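You operate a simulated robot arm through the tools that you are given. There is no shell and no other tool. Be economical: measure what you need, move in short steps, check, and stop when the job is done.

Carry out the task below with a simulated two-armed robot. There is one attempt and no reset: what you move stays moved.

TASK
Put one of the black relays from the top of the teal-legged table on the top of the grey-legged table. Then fetch the black lead reel and stand it on the small steel tray. Then fetch the orange carton and set it on the clear pane. Then take the green rag and leave it on the red tray. Keep to this order. Set down upright: black lead reel, orange carton.
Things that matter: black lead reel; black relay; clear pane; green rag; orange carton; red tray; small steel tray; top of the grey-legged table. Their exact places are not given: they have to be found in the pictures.

Only the result counts: the job must be done as asked and must still hold three seconds after the hand-in. Knocking over, shifting, dropping, spilling or breaking anything else fails it.

THE ROBOT
Two 7-joint arms with two-finger parallel grippers on one trunk, on a base that drives. Base frame: it is fixed to the floor where the robot stands at the start and does not move with it; the origin is under the middle of the robot, x ahead of it, y to its left, z up. Lengths are in m, angles in rad, forces in N, time in s.
The left shoulder is at the start at [-0.082, 0.119, 0.851], the right one opposite. With the tool pointing down near the work surface each hand reaches from about 0.18 to 0.6 m from the robot's upright axis, wherever it stands, measured 20 degrees to its own side. Places, roughly: black lead reel (6x8x20 cm) [-0.9, -0.1, 0.8]; black relay [0.75, 0.25, 0.75]; clear pane (21x12x1 cm) [5.6, 1.1, 0.9]; green rag (8x7x4 cm) [-0.8, -0.1, 0.8]; orange carton [4, 1.5, 1]; red tray (16x13x3 cm) [0.9, 0.1, 0.8]; small steel tray (16x10x3 cm) [-0.8, -0.5, 0.7]; top of the grey-legged table [0.9, -2.6, 0.8]. Payload 3.43 kg a hand.
The TCP of each hand is the grasp point between the finger pads, 0.03 m short of the fingertips. In the tool frame z runs along the fingers and y along their closing line. Largest opening 0.094 m; finger width 0.028, thickness 0.01; the body of the gripper, 0.05 by 0.096 m, starts 0.055 m behind the TCP.
Orientation is told as [roll, pitch, yaw] about the base's x, y, z axes, in that order, counted from this pose: with the fingers straight down and closing along the base's y, the tool's x points along the base's -x, its y along +y and its z along -z.

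THE INTERFACE
- The arms move only by the tool move_arm. It takes "left_rows", "right_rows" or both (then of equal length, played together; a hand with none holds still); each is a list of rows, each a list of 2 entries, a list of its own where there are three numbers: the shift along the tool's x, y, z in m, then the turn, a rotation vector about the tool's x, y, z in rad. In form: [[[x, y, z], [ax, ay, az]], ...]. A call has 1 to 10 rows; each row shifts and turns the commanded pose from where the row before left it, along the tool's axes as they then stand. "left_jaw" and "right_jaw" are, for a hand that has rows, the gripper command, from -1 (shut) to 1 (fully open), values between in proportion, set as the call begins (left out, the last holds). Rows are played at 5 a second. More than 0.05 m and 0.15 rad between two rows, or a gripper value outside its range, and nothing of the call is played. A pose out of reach is approached as far as the arm can. The call stops where the force on the tool passes 40 N (or 10 N more than at its start, if that is more) or the arm is blocked; 0.2 s more then pass. Each finger travels about 0.153 m/s and halts on what it meets, pressing with about 24 N; the grip force reading is that of the motor and also rises with nothing between the fingers. The clock runs only during rows and for 0.2 s after the last one: add rows that do not move to give the fingers time. The reply holds the time, the measured pose of the TCP, the force on the tool along the base axes, the opening and the grip force, in the units named above and with some noise, with the torque about the TCP (base axes, N m) and any sound that the robot's microphone picked up.
- Cameras (640 x 400 px; columns grow to the right, rows downward): "scene" is now at [-0.0501, -0.056, 1.536]; the picture's right is [-0.99, 0.13, 0.00], its down [0.12, 0.92, -0.36] and it looks along [-0.05, -0.36, -0.93] (base axes); focal length 214 px, centre (320, 200). "left" rides on the left gripper at [0.076, -0.014, -0.102] in its tool frame; the picture's right is [0.18, 0.98, 0.00], its down [-0.75, 0.14, -0.64] and it looks along [-0.63, 0.12, 0.77] (tool axes); focal length 243 px, centre (320, 200). "right" rides on the right gripper at [0.076, 0.014, -0.102] in its tool frame; the picture's right is [-0.18, 0.98, 0.00], its down [-0.75, -0.14, -0.64] and it looks along [-0.63, -0.12, 0.77] (tool axes); focal length 243 px, centre (320, 200).
- camera(camera): a new picture of that camera. The clock stands still meanwhile.
- raise_lower(by): slides the trunk up (or, below 0, down) by that many m; the arms and the scene camera ride with it, the base frame stays. It gives what a move gives, with no picture.
- roll_base(legs): drives the robot by 1 to 6 legs, each [ahead, left, turn to the left] in m, m and rad, along the robot's own axes; the way and the turn of a leg run together, so that a leg with both is an arc; at most 1.5 m and 3.142 rad a leg. The arms and the cameras ride along, it lands a little off, and it stops where it bumps. It gives what a move gives.
- head_to(pan, tilt): turns the head with the scene camera to pan (to the left, within 2.496 rad either way) and tilt (down, from -0.506 to 1.204), counted from straight ahead of the robot. It gives what a move gives.
- measure_at(camera, pixels): for up to 12 pixels [column, row] of the newest picture of that camera ("zoom" is the newest enlarged one), the place [x, y, z] in the base frame of the surface seen there, good to about 0.003 m. The clock stands still meanwhile.
- inspect(camera, box): a new picture of the part [left, top, right, bottom] of that camera's present view, enlarged. The clock stands still meanwhile.
- finish_job(): hands the job in; it is judged then, once.

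Keep the steps short. Do not move on a guess: measure, check each grasp and each placing, and mend mistakes. In all there are 110 turns and 108 pictures (those below and enlarged ones count). Leave the grippers open and the arms clear of the work at the hand-in unless told otherwise, and finish with a single line.

The tools are called after "Call:" by a JSON object that holds its "op" and its "data". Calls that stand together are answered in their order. move_arm: Moves the arms, as the interface text tells. Its arguments: {"type":"object","properties":{"left_rows":{"type":"array"},"left_jaw":{"type":"number"},"right_rows":{"type":"array"},"right_jaw":{"type":"number"}},"required":[]} The other tools are called the same way: raise_lower (by) slides the trunk up or down; roll_base (legs) drives the base; head_to (pan, tilt) turns the head that bears the scene camera; camera (camera) takes a picture; measure_at (camera, pixels) gives the place of the surface under pixels of a picture; inspect (camera, box) takes an enlarged picture of a part of a camera's view; finish_job () hands the job in.

At the start:

```text
time: 0.0
left_ee_pos: [0.2974, -0.0009, 1.0379]
left_ee_rot: [0.001, -0.001, -0.001]
left_ft_force: [-0.6, -0.8, 0.3]
left_wrist_torque: [0.02, -0.01, 0.01]
left_grip_width: 0.0939
left_finger_force: 0.1
right_ee_pos: [0.2472, -0.3505, 1.0928]
right_ee_rot: [-0.001, 0.0, -0.001]
right_ft_force: [0.5, 0.1, 0.2]
right_wrist_torque: [-0.02, 0.0, -0.01]
right_grip_width: 0.0939
right_finger_force: 0.1
trunk travel left (down, up): [-0.275, 0.06]
robot x, y, heading: [-0.0033, -0.0005, 0.003]
head pan, tilt: [-1.703, 1.201]
```

scene: 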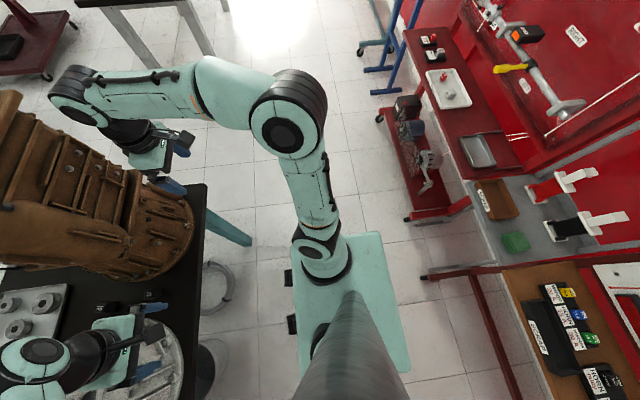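
right: 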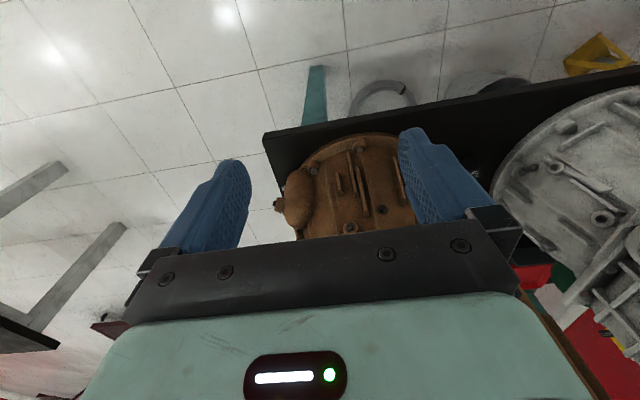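
left: 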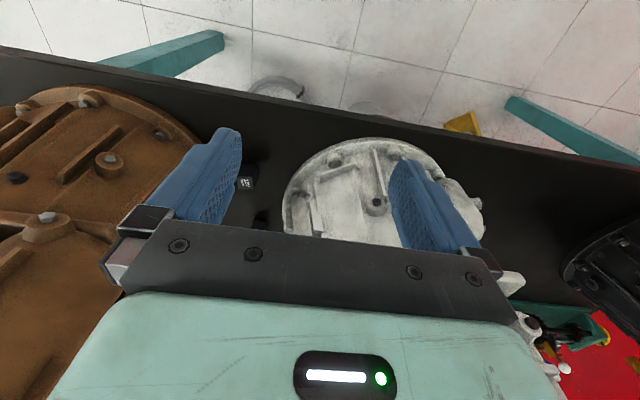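

The left hand sees a small black block near (247,183) on the table in front. I'll turn the head ahead to see the teal-legged table.

Call:
{"op": "head_to", "data": {"pan": 0.2, "tilt": 0.8}}

Call:
{"op": "camera", "data": {"camera": "scene"}}

```text
time: 1.9
left_ee_pos: [0.2974, -0.0008, 1.0388]
left_ee_rot: [0.0, 0.001, 0.001]
left_ft_force: [0.9, 0.0, 0.1]
left_wrist_torque: [-0.01, -0.02, -0.01]
left_grip_width: 0.0941
left_finger_force: 0.1
right_ee_pos: [0.2464, -0.3514, 1.0924]
right_ee_rot: [0.0, 0.0, 0.0]
right_ft_force: [0.2, 0.0, -0.1]
right_wrist_torque: [0.0, -0.03, -0.02]
right_grip_width: 0.094
right_finger_force: 0.1
trunk travel left (down, up): [-0.275, 0.06]
robot x, y, heading: [-0.0003, -0.0025, -0.002]
head pan, tilt: [0.201, 0.799]
```

```text
104 pictures are left
```

scene: 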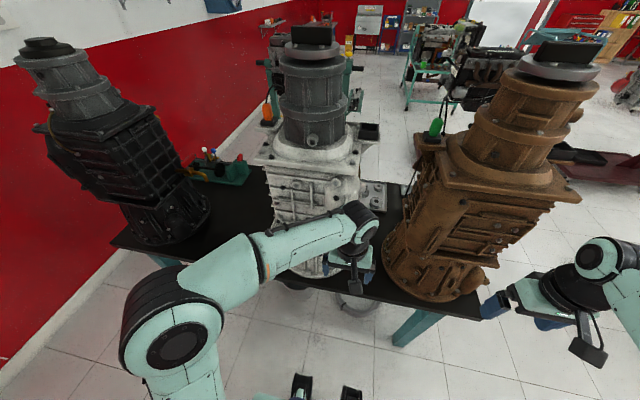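

I see three big gearboxes on the black tabletop. I'll zoom where the left hand camera showed a small block, and measure some points.

Call:
{"op": "inspect", "data": {"camera": "left", "box": [200, 120, 320, 240]}}

Call:
{"op": "measure_at", "data": {"camera": "zoom", "pixels": [[200, 200], [150, 200], [250, 330]]}}

Call:
{"op": "camera", "data": {"camera": "left"}}

Call:
{"op": "measure_at", "data": {"camera": "left", "pixels": [[247, 184], [262, 215], [270, 170], [245, 130], [380, 200], [500, 200], [600, 380], [100, 160], [250, 100], [600, 170]]}}

Call:
{"op": "inspect", "data": {"camera": "scene", "box": [180, 100, 420, 250]}}

```text
3.33 times, centred on (260, 180) of left
```

zoom: 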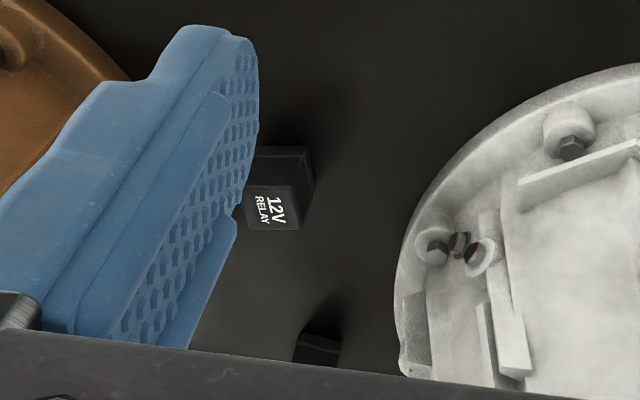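

```text
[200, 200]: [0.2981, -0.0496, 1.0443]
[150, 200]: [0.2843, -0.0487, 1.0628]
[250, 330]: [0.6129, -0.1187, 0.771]
```

```text
102 pictures are left
```

left: 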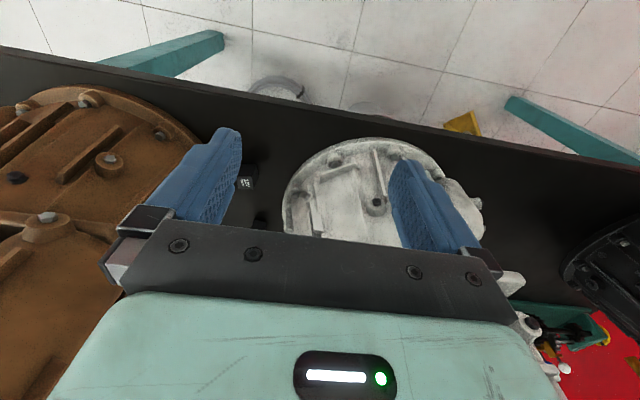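

```text
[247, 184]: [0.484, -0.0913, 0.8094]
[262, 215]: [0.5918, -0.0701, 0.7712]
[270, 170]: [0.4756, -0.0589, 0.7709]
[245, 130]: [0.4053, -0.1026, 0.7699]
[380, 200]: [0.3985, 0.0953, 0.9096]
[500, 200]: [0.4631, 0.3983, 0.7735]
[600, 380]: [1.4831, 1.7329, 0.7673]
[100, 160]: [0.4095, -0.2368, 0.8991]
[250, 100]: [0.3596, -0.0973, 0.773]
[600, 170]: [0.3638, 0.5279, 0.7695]
```

```text
2.67 times, centred on (300, 175) of scene
```

zoom: 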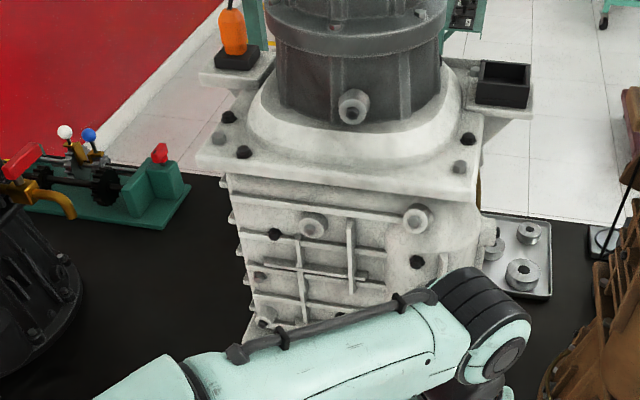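

Two relays lie between the white and brown gearboxes. I'll measure the gap between them from the scene picture.

Call:
{"op": "camera", "data": {"camera": "scene"}}

Call:
{"op": "measure_at", "data": {"camera": "scene", "pixels": [[356, 190], [358, 160], [372, 136], [390, 245], [405, 210], [430, 165], [462, 150], [368, 200], [400, 190], [430, 290], [350, 250], [320, 250]]}}

Call:
{"op": "measure_at", "data": {"camera": "left", "pixels": [[284, 195], [284, 225], [300, 160], [195, 140], [170, 190], [150, 120]]}}

```text
100 pictures are left
```

scene: 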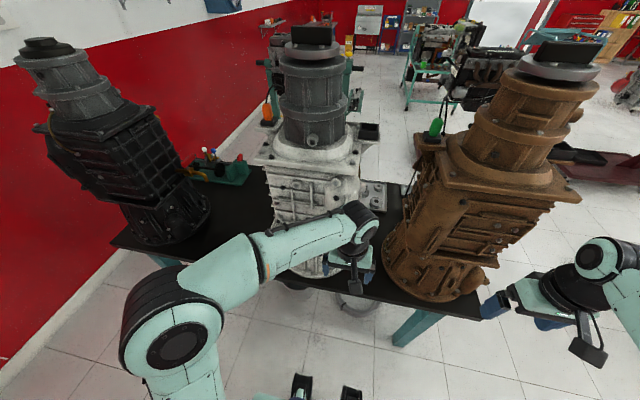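

```text
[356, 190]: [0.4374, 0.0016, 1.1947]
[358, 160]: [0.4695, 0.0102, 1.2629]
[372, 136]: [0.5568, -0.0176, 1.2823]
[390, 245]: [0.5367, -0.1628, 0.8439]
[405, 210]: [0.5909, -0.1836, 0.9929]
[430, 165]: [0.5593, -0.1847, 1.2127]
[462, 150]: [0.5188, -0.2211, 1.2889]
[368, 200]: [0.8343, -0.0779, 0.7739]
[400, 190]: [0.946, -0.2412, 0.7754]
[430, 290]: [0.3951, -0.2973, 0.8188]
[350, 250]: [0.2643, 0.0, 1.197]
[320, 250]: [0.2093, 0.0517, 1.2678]
```

```text
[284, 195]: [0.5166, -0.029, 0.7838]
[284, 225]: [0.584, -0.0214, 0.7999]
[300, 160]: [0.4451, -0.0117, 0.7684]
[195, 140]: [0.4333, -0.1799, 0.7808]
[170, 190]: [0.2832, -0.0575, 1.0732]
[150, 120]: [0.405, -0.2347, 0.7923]
```

The gap between gearboxes runs from y≈-0.165 to -0.02; the near relay is at about (0.49,-0.09). The right arm lines up best. I'll shift the left hand to the left and bring the right hand in front of the gap.

Call:
{"op": "move_arm", "data": {"left_rows": [[[0, 0.04, 0], [0, 0, 0]], [[0, 0.04, 0], [0, 0, 0]], [[0, 0.04, 0], [0, 0, 0]], [[0, 0.04, 0], [0, 0, 0]], [[0, 0.04, 0], [0, 0, 0]], [[0, 0.02, 0], [0, 0, 0]]], "right_rows": [[[0, 0.044, 0], [0, 0, 0]], [[0, 0.044, 0], [0, 0, 0]], [[0, 0.044, 0], [0, 0, 0]], [[0, 0.044, 0], [0, 0, 0]], [[0, 0.044, 0], [0, 0, 0]], [[0, 0.035, 0], [0, 0, 0]]]}}

Call:
{"op": "camera", "data": {"camera": "right"}}

Call:
{"op": "camera", "data": {"camera": "scene"}}

```text
time: 3.3
left_ee_pos: [0.2996, 0.219, 1.038]
left_ee_rot: [0.002, 0.001, 0.0]
left_ft_force: [-0.2, 0.2, 0.2]
left_wrist_torque: [-0.01, 0.01, 0.04]
left_grip_width: 0.0941
left_finger_force: 0.0
right_ee_pos: [0.2476, -0.0974, 1.093]
right_ee_rot: [0.001, 0.001, -0.002]
right_ft_force: [-0.9, 0.5, -0.6]
right_wrist_torque: [-0.01, 0.01, -0.01]
right_grip_width: 0.0941
right_finger_force: 0.1
trunk travel left (down, up): [-0.275, 0.06]
robot x, y, heading: [-0.0022, 0.0019, -0.002]
head pan, tilt: [0.201, 0.799]
```

```text
99 pictures are left
```

right: 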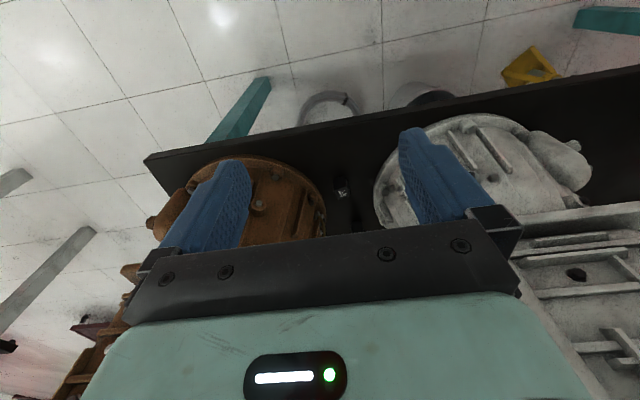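

```text
98 pictures are left
```

scene: 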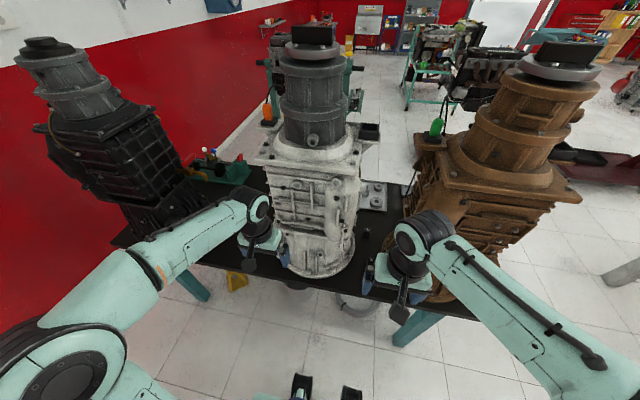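

I'll zoom on the relays in the right camera and measure.

Call:
{"op": "measure_at", "data": {"camera": "right", "pixels": [[341, 188], [338, 183], [346, 193], [355, 215], [328, 200], [372, 200], [326, 230], [372, 228], [340, 160]]}}

Call:
{"op": "inspect", "data": {"camera": "right", "box": [310, 150, 400, 240]}}

Call:
{"op": "inspect", "data": {"camera": "scene", "box": [330, 190, 450, 310]}}

```text
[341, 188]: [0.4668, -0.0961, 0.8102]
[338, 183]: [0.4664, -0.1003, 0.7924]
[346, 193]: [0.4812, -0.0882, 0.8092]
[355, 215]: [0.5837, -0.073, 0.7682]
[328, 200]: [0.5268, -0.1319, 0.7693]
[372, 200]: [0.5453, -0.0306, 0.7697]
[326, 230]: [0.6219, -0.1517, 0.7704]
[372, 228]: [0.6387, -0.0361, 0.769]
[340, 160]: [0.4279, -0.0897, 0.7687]
```

```text
4.44 times, centred on (355, 195) of right
```

zoom: 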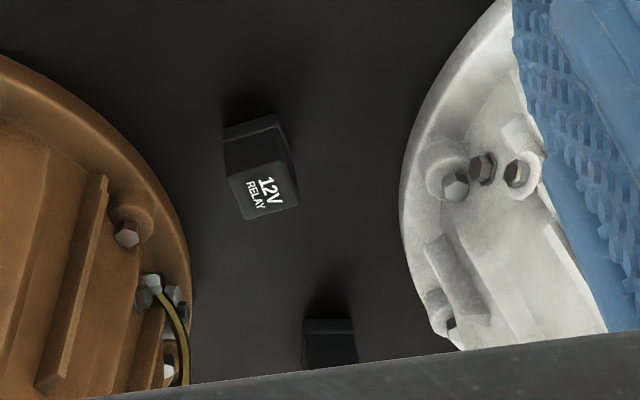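

```text
3.33 times, centred on (390, 250) of scene
```

zoom: 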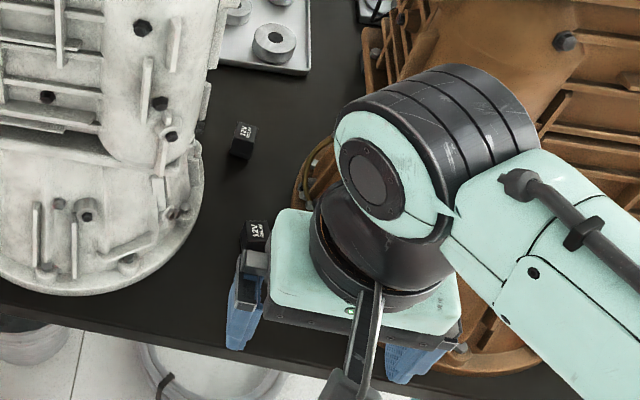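

Relay top is at z≈0.809, on a table at 0.769. To keep the wrist out of the gap I'll tilt the right tool forward 0.7 rad, so the fingers point ahead-down.

Call:
{"op": "move_arm", "data": {"right_rows": [[[0, 0, 0], [0, -0.14, 0]], [[0, 0, 0], [0, -0.14, 0]], [[0, 0, 0], [0, -0.14, 0]], [[0, 0, 0], [0, -0.14, 0]], [[0, 0, 0], [0, -0.14, 0]]], "right_jaw": 0.3}}

Call:
{"op": "camera", "data": {"camera": "right"}}

Call:
{"op": "camera", "data": {"camera": "scene"}}

```text
time: 4.5
left_ee_pos: [0.2987, 0.2182, 1.0381]
left_ee_rot: [0.0, -0.001, 0.0]
left_ft_force: [-0.6, 0.7, 0.0]
left_wrist_torque: [0.0, 0.0, 0.01]
left_grip_width: 0.0942
left_finger_force: 0.0
right_ee_pos: [0.2464, -0.0969, 1.0926]
right_ee_rot: [0.0, -0.702, 0.0]
right_ft_force: [-0.2, -0.3, -0.1]
right_wrist_torque: [0.0, -0.04, -0.01]
right_grip_width: 0.0609
right_finger_force: 0.0
trunk travel left (down, up): [-0.275, 0.06]
robot x, y, heading: [-0.0012, -0.0013, 0.001]
head pan, tilt: [0.201, 0.799]
```

```text
95 pictures are left
```

right: 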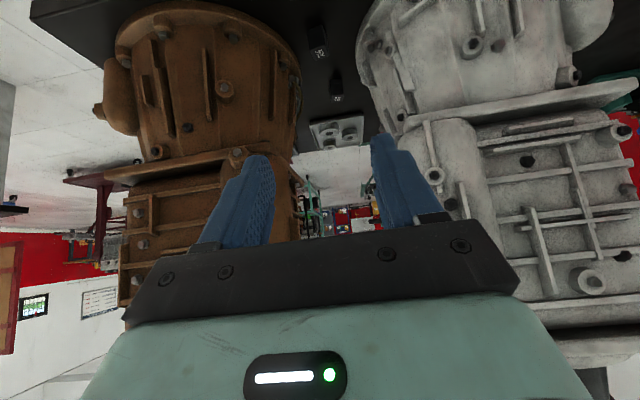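

```text
94 pictures are left
```

scene: 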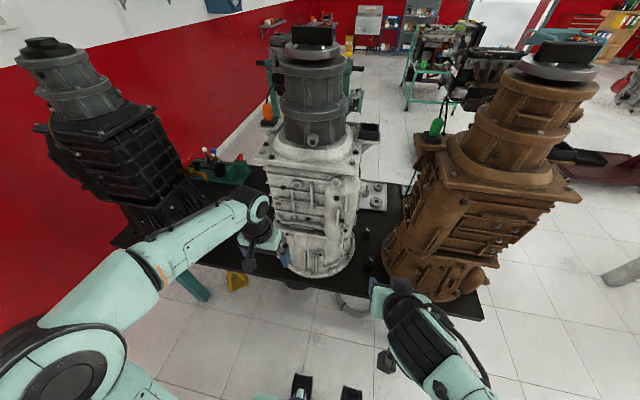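

Both relays are visible at (317,42) and (335,88). I'll zoom on the near one and measure its corners.

Call:
{"op": "inspect", "data": {"camera": "right", "box": [280, 10, 370, 100]}}

Call:
{"op": "inspect", "data": {"camera": "scene", "box": [340, 220, 400, 280]}}

```text
4.44 times, centred on (325, 55) of right
```

zoom: 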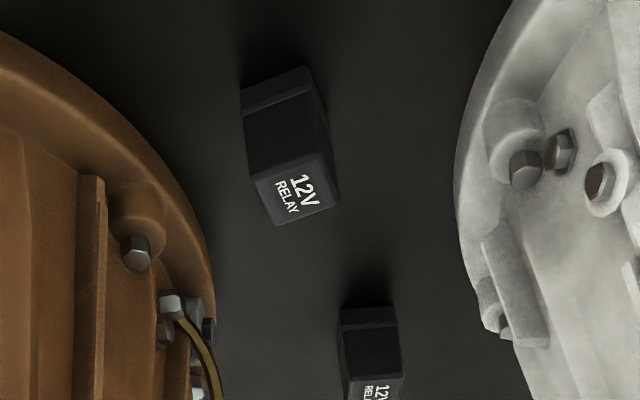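

```text
6.67 times, centred on (370, 250) of scene
```

zoom: 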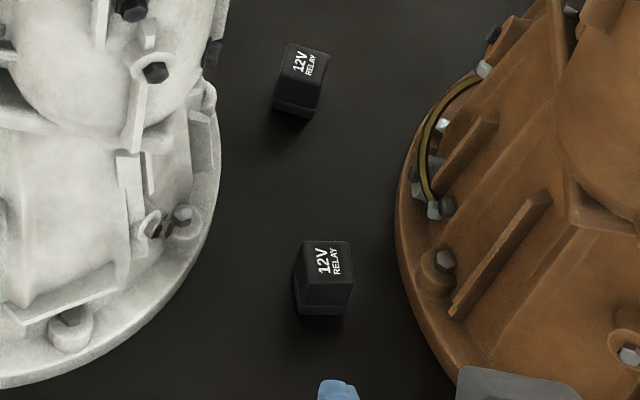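

Call:
{"op": "measure_at", "data": {"camera": "zoom", "pixels": [[306, 246], [344, 246], [351, 282], [305, 284], [327, 262], [280, 290], [400, 270], [200, 215], [318, 392], [300, 60], [180, 330]]}}

```text
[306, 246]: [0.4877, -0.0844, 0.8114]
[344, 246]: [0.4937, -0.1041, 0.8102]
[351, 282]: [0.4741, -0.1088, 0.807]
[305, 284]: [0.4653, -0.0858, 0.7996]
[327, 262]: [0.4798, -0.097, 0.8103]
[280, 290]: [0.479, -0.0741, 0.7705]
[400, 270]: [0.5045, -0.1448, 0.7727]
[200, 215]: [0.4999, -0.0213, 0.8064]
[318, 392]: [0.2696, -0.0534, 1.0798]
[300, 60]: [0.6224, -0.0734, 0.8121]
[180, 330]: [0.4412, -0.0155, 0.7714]
```

Relay centre is (0.480,-0.096), turned about 0.3 rad. I'll yaw the tool by 0.3 and go to a pre-grasp point 0.12 m short along the fingers.

Call:
{"op": "move_arm", "data": {"right_rows": [[[0, 0, 0], [-0.0644, 0, -0.0765]], [[0, 0, 0], [-0.0644, 0, -0.0765]], [[0, 0, 0], [-0.0644, 0, -0.0765]], [[0.0023, -0.0114, 0.0406], [0, 0, 0]], [[0.0023, -0.0114, 0.0406], [0, 0, 0]], [[0.0023, -0.0114, 0.0406], [0, 0, 0]], [[0.0023, -0.0114, 0.0406], [0, 0, 0]], [[0.0023, -0.0114, 0.0406], [0, 0, 0]], [[0.0023, -0.0114, 0.0406], [0, 0, 0]]]}}

Call:
{"op": "camera", "data": {"camera": "right"}}

Call:
{"op": "inspect", "data": {"camera": "scene", "box": [330, 190, 470, 330]}}

```text
time: 6.5
left_ee_pos: [0.2997, 0.2167, 1.039]
left_ee_rot: [0.0, 0.0, 0.0]
left_ft_force: [0.3, -0.2, -0.2]
left_wrist_torque: [0.01, 0.06, 0.0]
left_grip_width: 0.0939
left_finger_force: 0.2
right_ee_pos: [0.4058, -0.1157, 0.8926]
right_ee_rot: [0.004, -0.7, 0.296]
right_ft_force: [0.0, -0.5, 1.3]
right_wrist_torque: [-0.03, 0.0, -0.04]
right_grip_width: 0.0608
right_finger_force: 0.0
trunk travel left (down, up): [-0.275, 0.06]
robot x, y, heading: [-0.0006, -0.0009, 0.002]
head pan, tilt: [0.201, 0.799]
```

```text
91 pictures are left
```

right: 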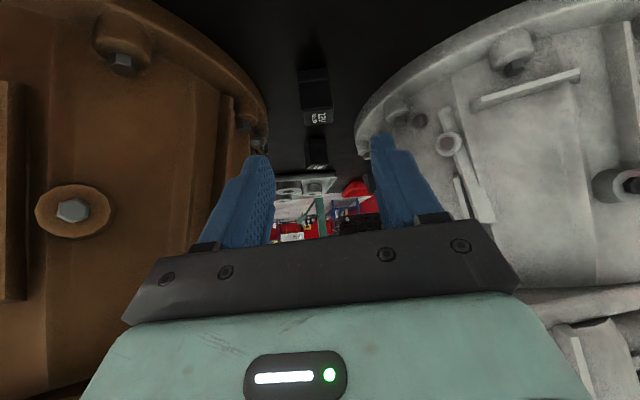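

```text
2.86 times, centred on (400, 260) of scene
```

zoom: 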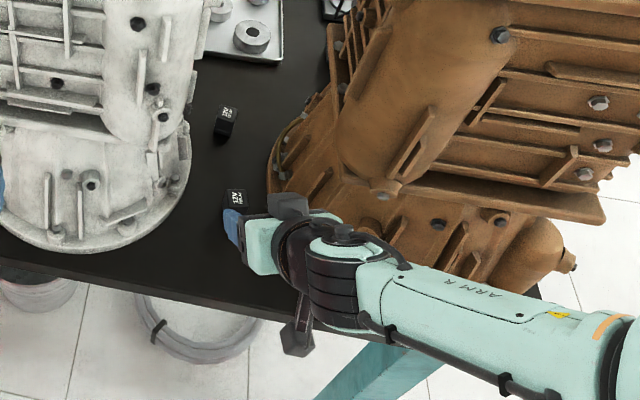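

The approach is aligned. I'll check the forearm's clearance to the brown gearbox before going in.

Call:
{"op": "measure_at", "data": {"camera": "zoom", "pixels": [[400, 262], [450, 277], [550, 310], [400, 235], [450, 245], [530, 260], [470, 225], [540, 215], [380, 215], [340, 190], [330, 225], [365, 245]]}}

```text
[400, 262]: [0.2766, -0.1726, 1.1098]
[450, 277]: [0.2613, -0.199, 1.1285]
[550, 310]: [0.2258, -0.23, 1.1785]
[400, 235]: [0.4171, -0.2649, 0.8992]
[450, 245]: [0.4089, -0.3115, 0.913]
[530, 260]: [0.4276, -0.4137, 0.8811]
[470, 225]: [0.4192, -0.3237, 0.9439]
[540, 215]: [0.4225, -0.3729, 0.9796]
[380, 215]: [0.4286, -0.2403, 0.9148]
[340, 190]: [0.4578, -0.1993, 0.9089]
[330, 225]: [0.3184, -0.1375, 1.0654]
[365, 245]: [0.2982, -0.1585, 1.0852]
```

Clearance is 0.13 m, and only 0.075 m is used. I'll go in along the fingers.

Call:
{"op": "move_arm", "data": {"right_rows": [[[-0.0007, -0.0007, 0.029], [0, 0, 0]], [[-0.0007, -0.0007, 0.029], [0, 0, 0]], [[-0.0007, -0.0007, 0.029], [0, 0, 0]], [[-0.0007, -0.0007, 0.0275], [0, 0, 0]]]}}

Call:
{"op": "camera", "data": {"camera": "right"}}

```text
time: 7.5
left_ee_pos: [0.3008, 0.2174, 1.0381]
left_ee_rot: [-0.001, 0.0, -0.001]
left_ft_force: [-0.7, 0.1, -0.1]
left_wrist_torque: [0.02, -0.03, 0.01]
left_grip_width: 0.0941
left_finger_force: 0.1
right_ee_pos: [0.4799, -0.0982, 0.8067]
right_ee_rot: [0.001, -0.7, 0.299]
right_ft_force: [0.0, 0.5, -0.4]
right_wrist_torque: [-0.01, -0.03, -0.02]
right_grip_width: 0.061
right_finger_force: 0.1
trunk travel left (down, up): [-0.275, 0.06]
robot x, y, heading: [-0.0003, 0.0011, 0.002]
head pan, tilt: [0.201, 0.799]
```

```text
89 pictures are left
```

right: 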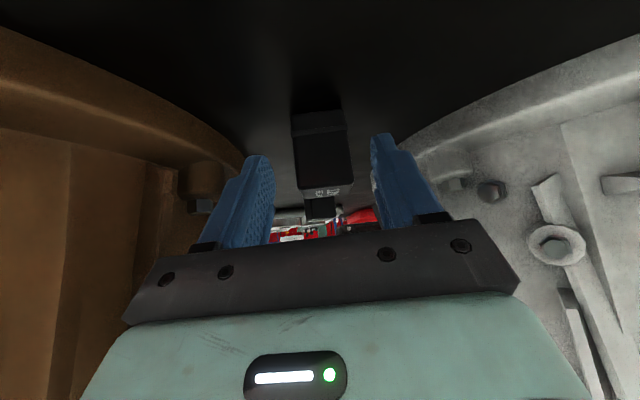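

The relay is between the fingers. I'll close.

Call:
{"op": "move_arm", "data": {"right_rows": [[[0, 0, 0], [0, 0, 0]], [[0, 0, 0], [0, 0, 0]], [[0, 0, 0], [0, 0, 0]]], "right_jaw": -1}}

Call:
{"op": "camera", "data": {"camera": "right"}}

```text
time: 8.3
left_ee_pos: [0.2994, 0.2186, 1.0387]
left_ee_rot: [0.0, 0.0, -0.001]
left_ft_force: [-0.6, 0.1, -0.6]
left_wrist_torque: [-0.01, 0.0, 0.01]
left_grip_width: 0.094
left_finger_force: 0.1
right_ee_pos: [0.4795, -0.0987, 0.8076]
right_ee_rot: [-0.002, -0.701, 0.3]
right_ft_force: [0.0, 0.2, 0.4]
right_wrist_torque: [0.02, -0.04, 0.01]
right_grip_width: 0.0314
right_finger_force: 24.3
trunk travel left (down, up): [-0.275, 0.06]
robot x, y, heading: [-0.0014, -0.003, 0.002]
head pan, tilt: [0.201, 0.799]
```

```text
88 pictures are left
```

right: 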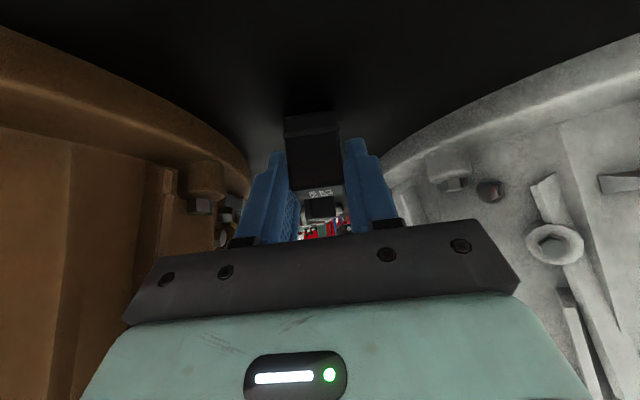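

Gripped at 0.031 m width. I'll lift 0.05 and retract.

Call:
{"op": "move_arm", "data": {"right_rows": [[[-0.016, 0, -0.019], [0, 0, 0]], [[-0.016, 0, -0.019], [0, 0, 0]], [[0, 0, -0.04], [0, 0, 0]], [[0, 0, -0.045], [0, 0, 0]], [[0, 0, -0.045], [0, 0, 0]], [[0, 0, -0.045], [0, 0, 0]], [[0, 0, -0.045], [0, 0, 0]], [[0, 0, -0.04], [0, 0, 0]]]}}

Call:
{"op": "camera", "data": {"camera": "right"}}

Call:
{"op": "head_to", "data": {"pan": -1.2, "tilt": 0.5}}

Call:
{"op": "camera", "data": {"camera": "scene"}}

```text
time: 10.1
left_ee_pos: [0.2985, 0.2178, 1.0387]
left_ee_rot: [-0.001, -0.002, -0.001]
left_ft_force: [0.1, 0.1, -0.1]
left_wrist_torque: [-0.01, 0.02, 0.01]
left_grip_width: 0.0941
left_finger_force: 0.1
right_ee_pos: [0.3222, -0.148, 1.0594]
right_ee_rot: [0.002, -0.703, 0.298]
right_ft_force: [-0.2, -0.3, 0.5]
right_wrist_torque: [0.03, -0.01, -0.01]
right_grip_width: 0.0001
right_finger_force: 24.3
trunk travel left (down, up): [-0.275, 0.06]
robot x, y, heading: [0.0019, -0.0021, -0.001]
head pan, tilt: [0.201, 0.799]
```

```text
87 pictures are left
```

right: 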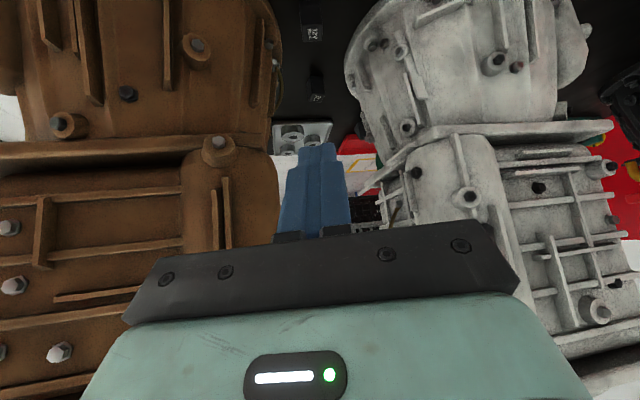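

```text
time: 11.6
left_ee_pos: [0.2997, 0.2179, 1.0382]
left_ee_rot: [0.001, 0.0, 0.001]
left_ft_force: [0.8, 0.5, 1.7]
left_wrist_torque: [0.01, 0.0, -0.01]
left_grip_width: 0.0937
left_finger_force: 0.1
right_ee_pos: [0.3235, -0.1476, 1.058]
right_ee_rot: [0.0, -0.701, 0.301]
right_ft_force: [0.4, 0.2, 0.2]
right_wrist_torque: [-0.01, 0.01, 0.01]
right_grip_width: 0.0003
right_finger_force: 24.0
trunk travel left (down, up): [-0.275, 0.06]
robot x, y, heading: [-0.001, -0.0001, -0.003]
head pan, tilt: [-1.201, 0.499]
```

```text
86 pictures are left
```

scene: 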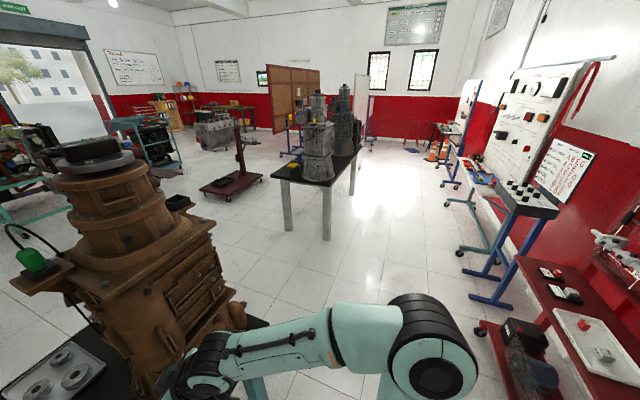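

The jaws are empty (width 0): the relay slipped out and still sits on the table at (311,20). I'll look closer at it.

Call:
{"op": "inspect", "data": {"camera": "right", "box": [270, 0, 360, 70]}}

Call:
{"op": "head_to", "data": {"pan": 0.0, "tilt": 0.8}}

Call:
{"op": "camera", "data": {"camera": "scene"}}

```text
5.71 times, centred on (315, 35) of right
```

zoom: 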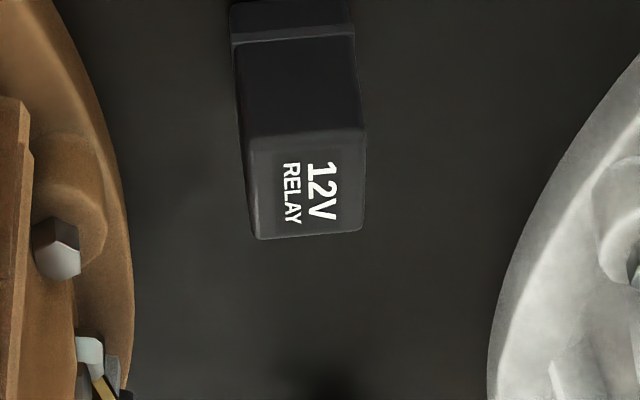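

```text
time: 13.0
left_ee_pos: [0.3001, 0.2181, 1.0395]
left_ee_rot: [0.0, 0.0, 0.0]
left_ft_force: [0.5, 0.8, 0.5]
left_wrist_torque: [-0.01, 0.01, -0.01]
left_grip_width: 0.094
left_finger_force: 0.1
right_ee_pos: [0.3236, -0.1467, 1.0597]
right_ee_rot: [0.0, -0.702, 0.3]
right_ft_force: [0.1, -0.1, -0.1]
right_wrist_torque: [-0.01, 0.0, -0.03]
right_grip_width: 0.0
right_finger_force: 24.1
trunk travel left (down, up): [-0.275, 0.06]
robot x, y, heading: [-0.0008, 0.0005, 0.002]
head pan, tilt: [0.0, 0.799]
```

```text
84 pictures are left
```

scene: 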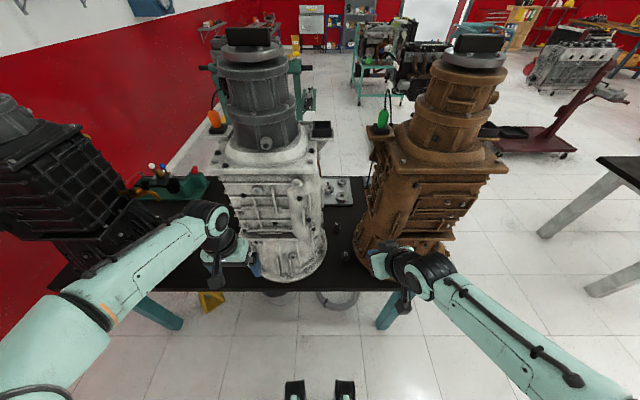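

Call:
{"op": "inspect", "data": {"camera": "scene", "box": [315, 230, 375, 280]}}

```text
8.00 times, centred on (345, 255) of scene
```

zoom: 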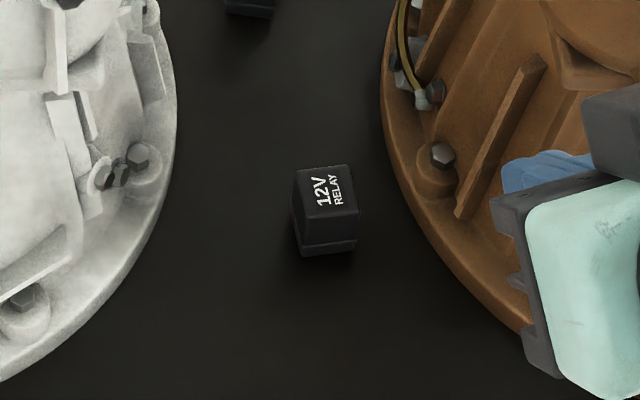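

Call:
{"op": "measure_at", "data": {"camera": "zoom", "pixels": [[298, 172], [347, 168], [357, 208], [303, 214], [328, 190], [303, 254], [354, 246], [330, 230], [330, 262]]}}

```text
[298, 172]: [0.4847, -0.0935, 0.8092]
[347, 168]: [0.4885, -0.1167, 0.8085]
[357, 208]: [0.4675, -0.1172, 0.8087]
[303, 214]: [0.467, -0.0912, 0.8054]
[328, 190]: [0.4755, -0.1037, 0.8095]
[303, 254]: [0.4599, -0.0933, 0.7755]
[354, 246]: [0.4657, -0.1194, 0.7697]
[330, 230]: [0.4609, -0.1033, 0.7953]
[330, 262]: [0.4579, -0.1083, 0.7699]
```

The relay still stands, at (0.476,-0.1045), yaw ≈0.2. My finger axis had been 1.2 cm above its middle. I'll aim the axis through its centre this time.

Call:
{"op": "move_arm", "data": {"right_rows": [[[0, 0, 0], [0.0644, 0, 0.0765]], [[0.0107, 0.0019, 0.0381], [0, 0, 0]], [[0.0107, 0.0019, 0.0381], [0, 0, 0]], [[0.0107, 0.0019, 0.0381], [0, 0, 0]], [[0.0107, 0.0019, 0.0381], [0, 0, 0]], [[0.0107, 0.0019, 0.0381], [0, 0, 0]]], "right_jaw": 0.3}}

```text
time: 14.4
left_ee_pos: [0.2996, 0.2179, 1.0371]
left_ee_rot: [-0.002, 0.0, 0.0]
left_ft_force: [0.1, -0.9, -0.2]
left_wrist_torque: [-0.04, 0.01, 0.0]
left_grip_width: 0.0937
left_finger_force: 0.0
right_ee_pos: [0.4002, -0.1233, 0.8811]
right_ee_rot: [0.002, -0.7, 0.197]
right_ft_force: [0.3, 0.1, -0.5]
right_wrist_torque: [-0.04, 0.0, 0.02]
right_grip_width: 0.0612
right_finger_force: 0.1
trunk travel left (down, up): [-0.275, 0.06]
robot x, y, heading: [-0.0001, 0.0038, 0.0]
head pan, tilt: [0.0, 0.799]
```

Go in, then close.

Call:
{"op": "move_arm", "data": {"right_rows": [[[0, 0.0005, 0.026], [0, 0, 0]], [[0, 0.0005, 0.026], [0, 0, 0]], [[0, 0.0005, 0.026], [0, 0, 0]], [[-0.001, 0.0005, 0.0235], [0, 0, 0]]]}}

Call:
{"op": "move_arm", "data": {"right_rows": [[[0, 0, 0], [0, 0, 0]], [[0, 0, 0], [0, 0, 0]], [[0, 0, 0], [0, 0, 0]], [[0, 0, 0], [0, 0, 0]]], "right_jaw": -1}}

Call:
{"op": "camera", "data": {"camera": "right"}}

```text
time: 15.4
left_ee_pos: [0.3001, 0.2185, 1.0389]
left_ee_rot: [0.0, 0.001, -0.001]
left_ft_force: [-0.3, -0.1, 0.3]
left_wrist_torque: [0.0, -0.01, 0.01]
left_grip_width: 0.0939
left_finger_force: 0.1
right_ee_pos: [0.4642, -0.1062, 0.8031]
right_ee_rot: [0.001, -0.699, 0.202]
right_ft_force: [-0.1, 0.3, 0.5]
right_wrist_torque: [-0.03, -0.02, -0.02]
right_grip_width: 0.0612
right_finger_force: 0.1
trunk travel left (down, up): [-0.275, 0.06]
robot x, y, heading: [-0.0008, 0.001, 0.001]
head pan, tilt: [0.0, 0.799]
```

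```text
time: 16.4
left_ee_pos: [0.2996, 0.2177, 1.0389]
left_ee_rot: [-0.001, -0.001, 0.0]
left_ft_force: [-0.1, -0.6, 0.6]
left_wrist_torque: [0.02, 0.02, 0.0]
left_grip_width: 0.0937
left_finger_force: 0.1
right_ee_pos: [0.4649, -0.1067, 0.8036]
right_ee_rot: [0.002, -0.7, 0.201]
right_ft_force: [0.7, 0.7, 2.3]
right_wrist_torque: [-0.03, -0.06, 0.01]
right_grip_width: 0.0314
right_finger_force: 24.0
trunk travel left (down, up): [-0.275, 0.06]
robot x, y, heading: [0.0006, -0.0018, 0.004]
head pan, tilt: [0.0, 0.799]
```

```text
82 pictures are left
```

right: 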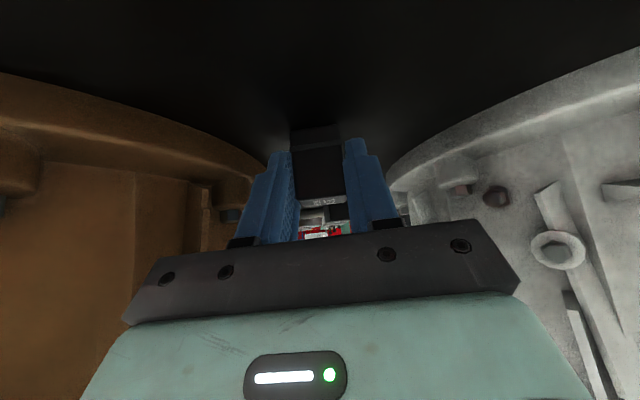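

The relay is more inside the fingers now. I'll lift slowly by 0.03 and check the width.

Call:
{"op": "move_arm", "data": {"right_rows": [[[-0.0032, 0, -0.0038], [0, 0, 0]], [[-0.0032, 0, -0.0038], [0, 0, 0]], [[-0.0032, 0, -0.0038], [0, 0, 0]], [[-0.0032, 0, -0.0038], [0, 0, 0]], [[-0.0064, 0, -0.0077], [0, 0, 0]]]}}

Call:
{"op": "camera", "data": {"camera": "right"}}

```text
time: 17.6
left_ee_pos: [0.2995, 0.2183, 1.0382]
left_ee_rot: [0.0, 0.0, -0.002]
left_ft_force: [-0.7, -0.7, 0.2]
left_wrist_torque: [-0.02, -0.04, 0.0]
left_grip_width: 0.0941
left_finger_force: 0.1
right_ee_pos: [0.4631, -0.1064, 0.8329]
right_ee_rot: [0.0, -0.699, 0.2]
right_ft_force: [0.7, 0.3, 0.5]
right_wrist_torque: [0.0, 0.0, -0.01]
right_grip_width: 0.0313
right_finger_force: 24.0
trunk travel left (down, up): [-0.275, 0.06]
robot x, y, heading: [-0.0011, -0.0, 0.002]
head pan, tilt: [0.0, 0.799]
```

```text
81 pictures are left
```

right: 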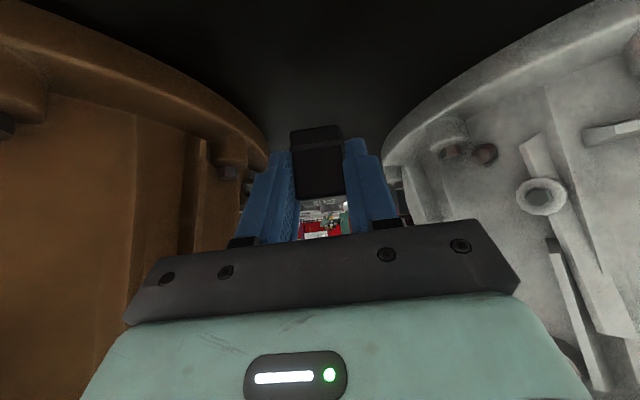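

It is held. I'll retract along the fingers in modest steps.

Call:
{"op": "move_arm", "data": {"right_rows": [[[0, 0, -0.015], [0, 0, 0]], [[0, 0, -0.025], [0, 0, 0]], [[0, 0, -0.03], [0, 0, 0]], [[0, 0, -0.03], [0, 0, 0]], [[0, 0, -0.03], [0, 0, 0]], [[0, 0, -0.03], [0, 0, 0]], [[0, 0, -0.03], [0, 0, 0]], [[0, 0, -0.03], [0, 0, 0]], [[0, 0, -0.015], [0, 0, 0]]]}}

Call:
{"op": "camera", "data": {"camera": "right"}}

Call:
{"op": "head_to", "data": {"pan": -1.6, "tilt": 0.6}}

Call:
{"op": "camera", "data": {"camera": "scene"}}

```text
time: 19.6
left_ee_pos: [0.2989, 0.219, 1.0379]
left_ee_rot: [-0.002, 0.0, 0.0]
left_ft_force: [0.1, -0.2, 0.1]
left_wrist_torque: [0.01, 0.01, -0.02]
left_grip_width: 0.0941
left_finger_force: 0.1
right_ee_pos: [0.3146, -0.1361, 1.014]
right_ee_rot: [0.0, -0.702, 0.199]
right_ft_force: [0.0, 0.3, -0.5]
right_wrist_torque: [-0.01, -0.01, 0.05]
right_grip_width: 0.0313
right_finger_force: 24.6
trunk travel left (down, up): [-0.275, 0.06]
robot x, y, heading: [-0.0014, 0.0019, 0.001]
head pan, tilt: [0.0, 0.799]
```

```text
80 pictures are left
```

right: 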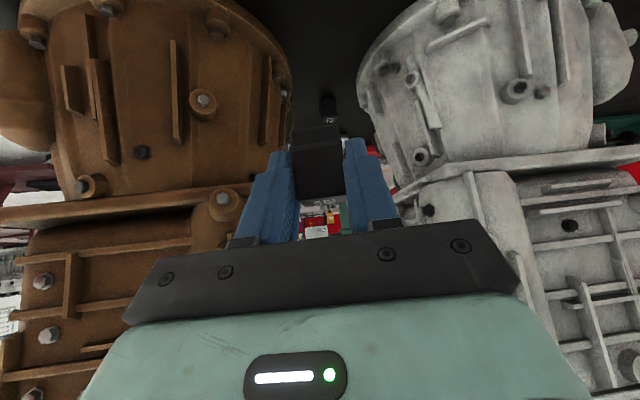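

```text
time: 21.3
left_ee_pos: [0.2987, 0.2182, 1.0387]
left_ee_rot: [-0.001, 0.0, 0.001]
left_ft_force: [-0.7, 0.1, 0.5]
left_wrist_torque: [0.02, 0.0, -0.03]
left_grip_width: 0.0939
left_finger_force: 0.0
right_ee_pos: [0.3161, -0.1364, 1.0131]
right_ee_rot: [-0.001, -0.699, 0.2]
right_ft_force: [0.2, 0.4, 0.3]
right_wrist_torque: [0.0, 0.01, -0.01]
right_grip_width: 0.0314
right_finger_force: 24.0
trunk travel left (down, up): [-0.275, 0.06]
robot x, y, heading: [0.0017, -0.003, 0.001]
head pan, tilt: [-1.6, 0.6]
```

```text
79 pictures are left
```

scene: 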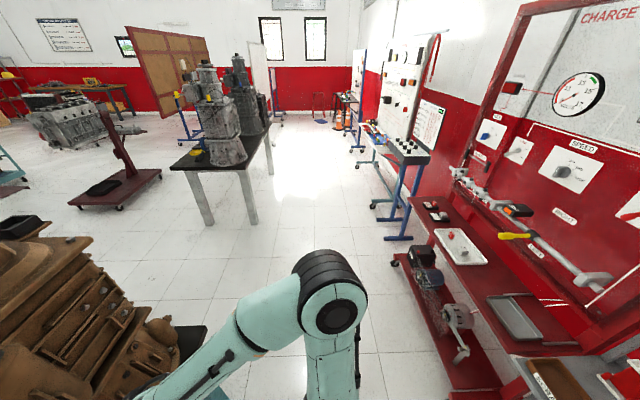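

The grey-legged table is at (220,160). I'll measure its edges and some floor/bench points.

Call:
{"op": "measure_at", "data": {"camera": "scene", "pixels": [[172, 166], [240, 166], [268, 128], [210, 163], [195, 155], [256, 140], [235, 155], [212, 110], [370, 140], [240, 60], [400, 240], [400, 340]]}}

Call:
{"op": "inspect", "data": {"camera": "scene", "box": [150, 40, 310, 180]}}

```text
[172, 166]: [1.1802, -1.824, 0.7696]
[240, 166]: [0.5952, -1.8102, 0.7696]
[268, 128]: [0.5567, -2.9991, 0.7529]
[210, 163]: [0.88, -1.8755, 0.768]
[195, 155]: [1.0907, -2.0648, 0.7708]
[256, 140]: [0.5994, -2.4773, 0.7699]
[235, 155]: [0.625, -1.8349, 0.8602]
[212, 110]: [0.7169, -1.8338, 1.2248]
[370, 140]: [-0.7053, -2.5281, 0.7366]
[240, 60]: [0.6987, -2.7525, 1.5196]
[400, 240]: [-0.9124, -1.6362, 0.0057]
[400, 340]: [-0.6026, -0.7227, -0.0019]
```

```text
2.86 times, centred on (230, 110) of scene
```

zoom: 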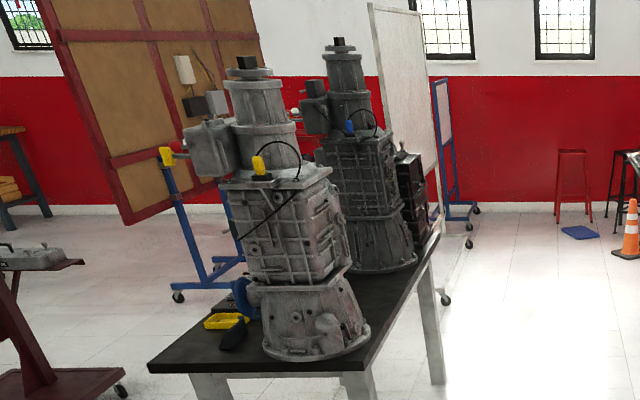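

The grey-legged table spans x≥0.59, y from -1.82 to about -3.2. Its west edge can be reached by sliding sideways. I'll back off slightly and slide right.

Call:
{"op": "roll_base", "data": {"legs": [[-0.12, 0, 0], [0, -1.1, 0], [0, -1.0, 0]]}}

Call:
{"op": "head_to", "data": {"pan": -0.2, "tilt": 0.8}}

Call:
{"op": "camera", "data": {"camera": "scene"}}

Call:
{"op": "camera", "data": {"camera": "right"}}

```text
time: 40.9
left_ee_pos: [0.1914, -1.8889, 1.0388]
left_ee_rot: [0.0, 0.0, 0.024]
left_ft_force: [0.4, -0.8, -0.2]
left_wrist_torque: [0.01, 0.02, -0.04]
left_grip_width: 0.094
left_finger_force: 0.0
right_ee_pos: [0.2159, -2.2436, 1.0131]
right_ee_rot: [0.0, -0.701, 0.221]
right_ft_force: [-1.3, -0.1, -1.0]
right_wrist_torque: [-0.02, 0.0, 0.02]
right_grip_width: 0.0312
right_finger_force: 24.0
trunk travel left (down, up): [-0.275, 0.06]
robot x, y, heading: [-0.1024, -2.1161, 0.021]
head pan, tilt: [-1.6, 0.6]
```

```text
time: 42.4
left_ee_pos: [0.1924, -1.8908, 1.0376]
left_ee_rot: [0.0, 0.001, 0.023]
left_ft_force: [-0.4, -0.3, 0.4]
left_wrist_torque: [-0.03, 0.0, -0.05]
left_grip_width: 0.0941
left_finger_force: 0.0
right_ee_pos: [0.2151, -2.2432, 1.0139]
right_ee_rot: [-0.001, -0.698, 0.221]
right_ft_force: [0.5, 0.2, -1.2]
right_wrist_torque: [0.01, 0.03, 0.0]
right_grip_width: 0.0312
right_finger_force: 24.4
trunk travel left (down, up): [-0.275, 0.06]
robot x, y, heading: [-0.1031, -2.1117, 0.026]
head pan, tilt: [-0.201, 0.799]
```

```text
77 pictures are left
```

scene: 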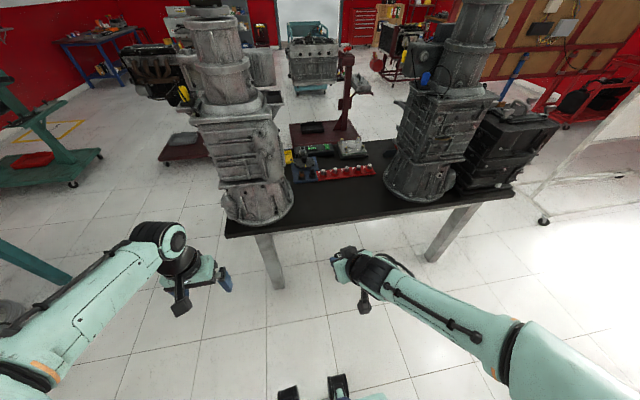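

```text
76 pictures are left
```

right: 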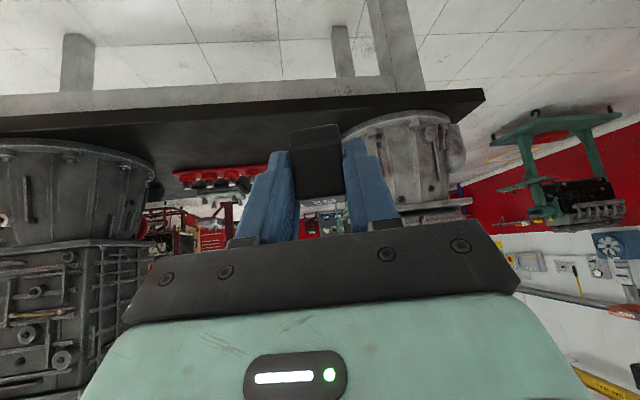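

There is a wide free strip on the table around (340,205). I'll measure it.

Call:
{"op": "measure_at", "data": {"camera": "scene", "pixels": [[340, 195], [340, 222], [320, 205], [370, 200], [292, 205], [385, 190], [330, 181], [365, 176], [270, 235]]}}

```text
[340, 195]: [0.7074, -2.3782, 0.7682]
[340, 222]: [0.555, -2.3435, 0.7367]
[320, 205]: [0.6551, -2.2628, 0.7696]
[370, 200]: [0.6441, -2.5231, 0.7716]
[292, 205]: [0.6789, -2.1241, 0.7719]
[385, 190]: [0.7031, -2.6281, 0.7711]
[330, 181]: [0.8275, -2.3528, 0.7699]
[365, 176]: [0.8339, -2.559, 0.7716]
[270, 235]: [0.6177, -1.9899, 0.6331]
```

Table height is 0.77. I'll draw the left hand back 0.1 m so it stays clear of the near gearbox, then roll forward.

Call:
{"op": "move_arm", "data": {"left_rows": [[[0.035, 0, 0], [0, 0, 0]], [[0.035, 0, 0], [0, 0, 0]], [[0.03, 0.0, 0], [0, 0, 0]]]}}

Call:
{"op": "roll_base", "data": {"legs": [[0, -0.1, 0], [0.28, 0, 0]]}}

Call:
{"op": "camera", "data": {"camera": "scene"}}

```text
time: 43.2
left_ee_pos: [0.0905, -1.8909, 1.0373]
left_ee_rot: [0.0, -0.002, 0.024]
left_ft_force: [0.3, 0.0, -1.0]
left_wrist_torque: [-0.01, 0.0, 0.03]
left_grip_width: 0.0939
left_finger_force: 0.0
right_ee_pos: [0.2145, -2.2436, 1.0136]
right_ee_rot: [-0.001, -0.699, 0.222]
right_ft_force: [-0.5, 0.1, -1.0]
right_wrist_torque: [0.0, -0.01, -0.02]
right_grip_width: 0.0312
right_finger_force: 23.6
trunk travel left (down, up): [-0.275, 0.06]
robot x, y, heading: [-0.1028, -2.1129, 0.021]
head pan, tilt: [-0.201, 0.799]
```

```text
time: 46.3
left_ee_pos: [0.3719, -1.9841, 1.0369]
left_ee_rot: [0.001, 0.0, 0.023]
left_ft_force: [0.9, 0.5, -0.2]
left_wrist_torque: [-0.03, -0.01, -0.01]
left_grip_width: 0.0941
left_finger_force: 0.0
right_ee_pos: [0.4957, -2.3355, 1.0134]
right_ee_rot: [-0.001, -0.699, 0.225]
right_ft_force: [0.3, 0.3, -0.3]
right_wrist_torque: [0.01, 0.04, 0.0]
right_grip_width: 0.0312
right_finger_force: 24.2
trunk travel left (down, up): [-0.275, 0.06]
robot x, y, heading: [0.1752, -2.2027, 0.022]
head pan, tilt: [-0.201, 0.799]
```

```text
75 pictures are left
```

scene: 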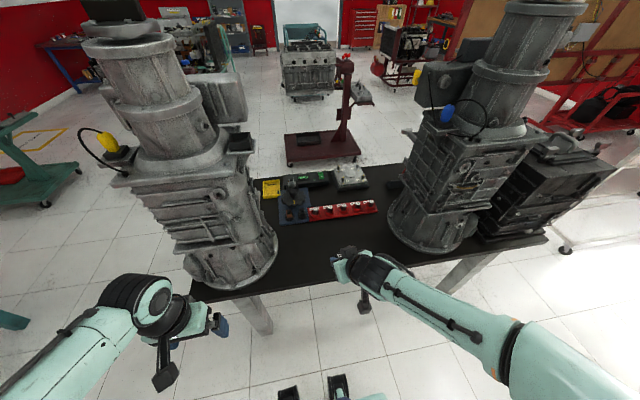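

Now I move to a hover at (0.65,-2.34,0.85).

Call:
{"op": "move_arm", "data": {"right_rows": [[[-0.0015, -0.0064, 0.0368], [0, 0, 0]], [[-0.0015, -0.0064, 0.0368], [0, 0, 0]], [[-0.0015, -0.0064, 0.0368], [0, 0, 0]], [[-0.0015, -0.0064, 0.0368], [0, 0, 0]], [[-0.0015, -0.0064, 0.0368], [0, 0, 0]], [[-0.0015, -0.0064, 0.0368], [0, 0, 0]], [[0, 0, 0], [0, 0, 0]]]}}

Call:
{"op": "inspect", "data": {"camera": "scene", "box": [270, 180, 430, 300]}}

```text
time: 47.9
left_ee_pos: [0.3709, -1.9842, 1.0373]
left_ee_rot: [0.0, 0.0, 0.025]
left_ft_force: [-0.3, -0.8, -0.7]
left_wrist_torque: [0.03, 0.0, 0.01]
left_grip_width: 0.0943
left_finger_force: 0.0
right_ee_pos: [0.6488, -2.3384, 0.8526]
right_ee_rot: [0.001, -0.701, 0.223]
right_ft_force: [0.0, 0.6, -0.5]
right_wrist_torque: [-0.01, -0.03, -0.02]
right_grip_width: 0.0312
right_finger_force: 24.2
trunk travel left (down, up): [-0.275, 0.06]
robot x, y, heading: [0.1792, -2.2086, 0.022]
head pan, tilt: [-0.201, 0.799]
```

```text
3.33 times, centred on (350, 240) of scene
```

zoom: 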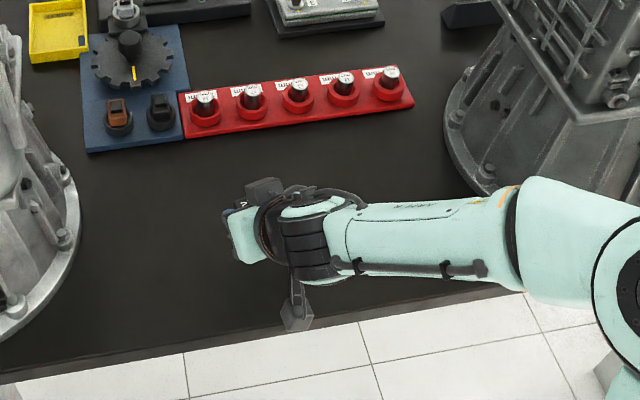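

Clear table below. I'll lower by 0.046 m, slowly.

Call:
{"op": "move_arm", "data": {"right_rows": [[[0.0097, 0, 0.0115], [0, 0, 0]], [[0.0097, 0, 0.0115], [0, 0, 0]], [[0.0064, 0, 0.0077], [0, 0, 0]], [[0.0039, 0, 0.0046], [0, 0, 0]], [[0, 0, 0], [0, 0, 0]]]}}

Call:
{"op": "camera", "data": {"camera": "right"}}

```text
time: 49.1
left_ee_pos: [0.3707, -1.9821, 1.0363]
left_ee_rot: [-0.001, 0.0, 0.023]
left_ft_force: [-0.3, -0.6, -0.4]
left_wrist_torque: [0.0, -0.03, 0.02]
left_grip_width: 0.0941
left_finger_force: 0.1
right_ee_pos: [0.6493, -2.3395, 0.8055]
right_ee_rot: [0.001, -0.7, 0.223]
right_ft_force: [0.4, 0.2, 0.0]
right_wrist_torque: [0.02, -0.04, -0.03]
right_grip_width: 0.0314
right_finger_force: 24.0
trunk travel left (down, up): [-0.275, 0.06]
robot x, y, heading: [0.1758, -2.2104, 0.021]
head pan, tilt: [-0.201, 0.799]
```

```text
73 pictures are left
```

right: 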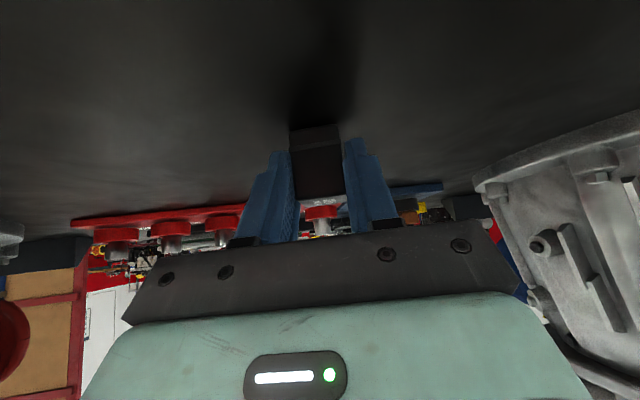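

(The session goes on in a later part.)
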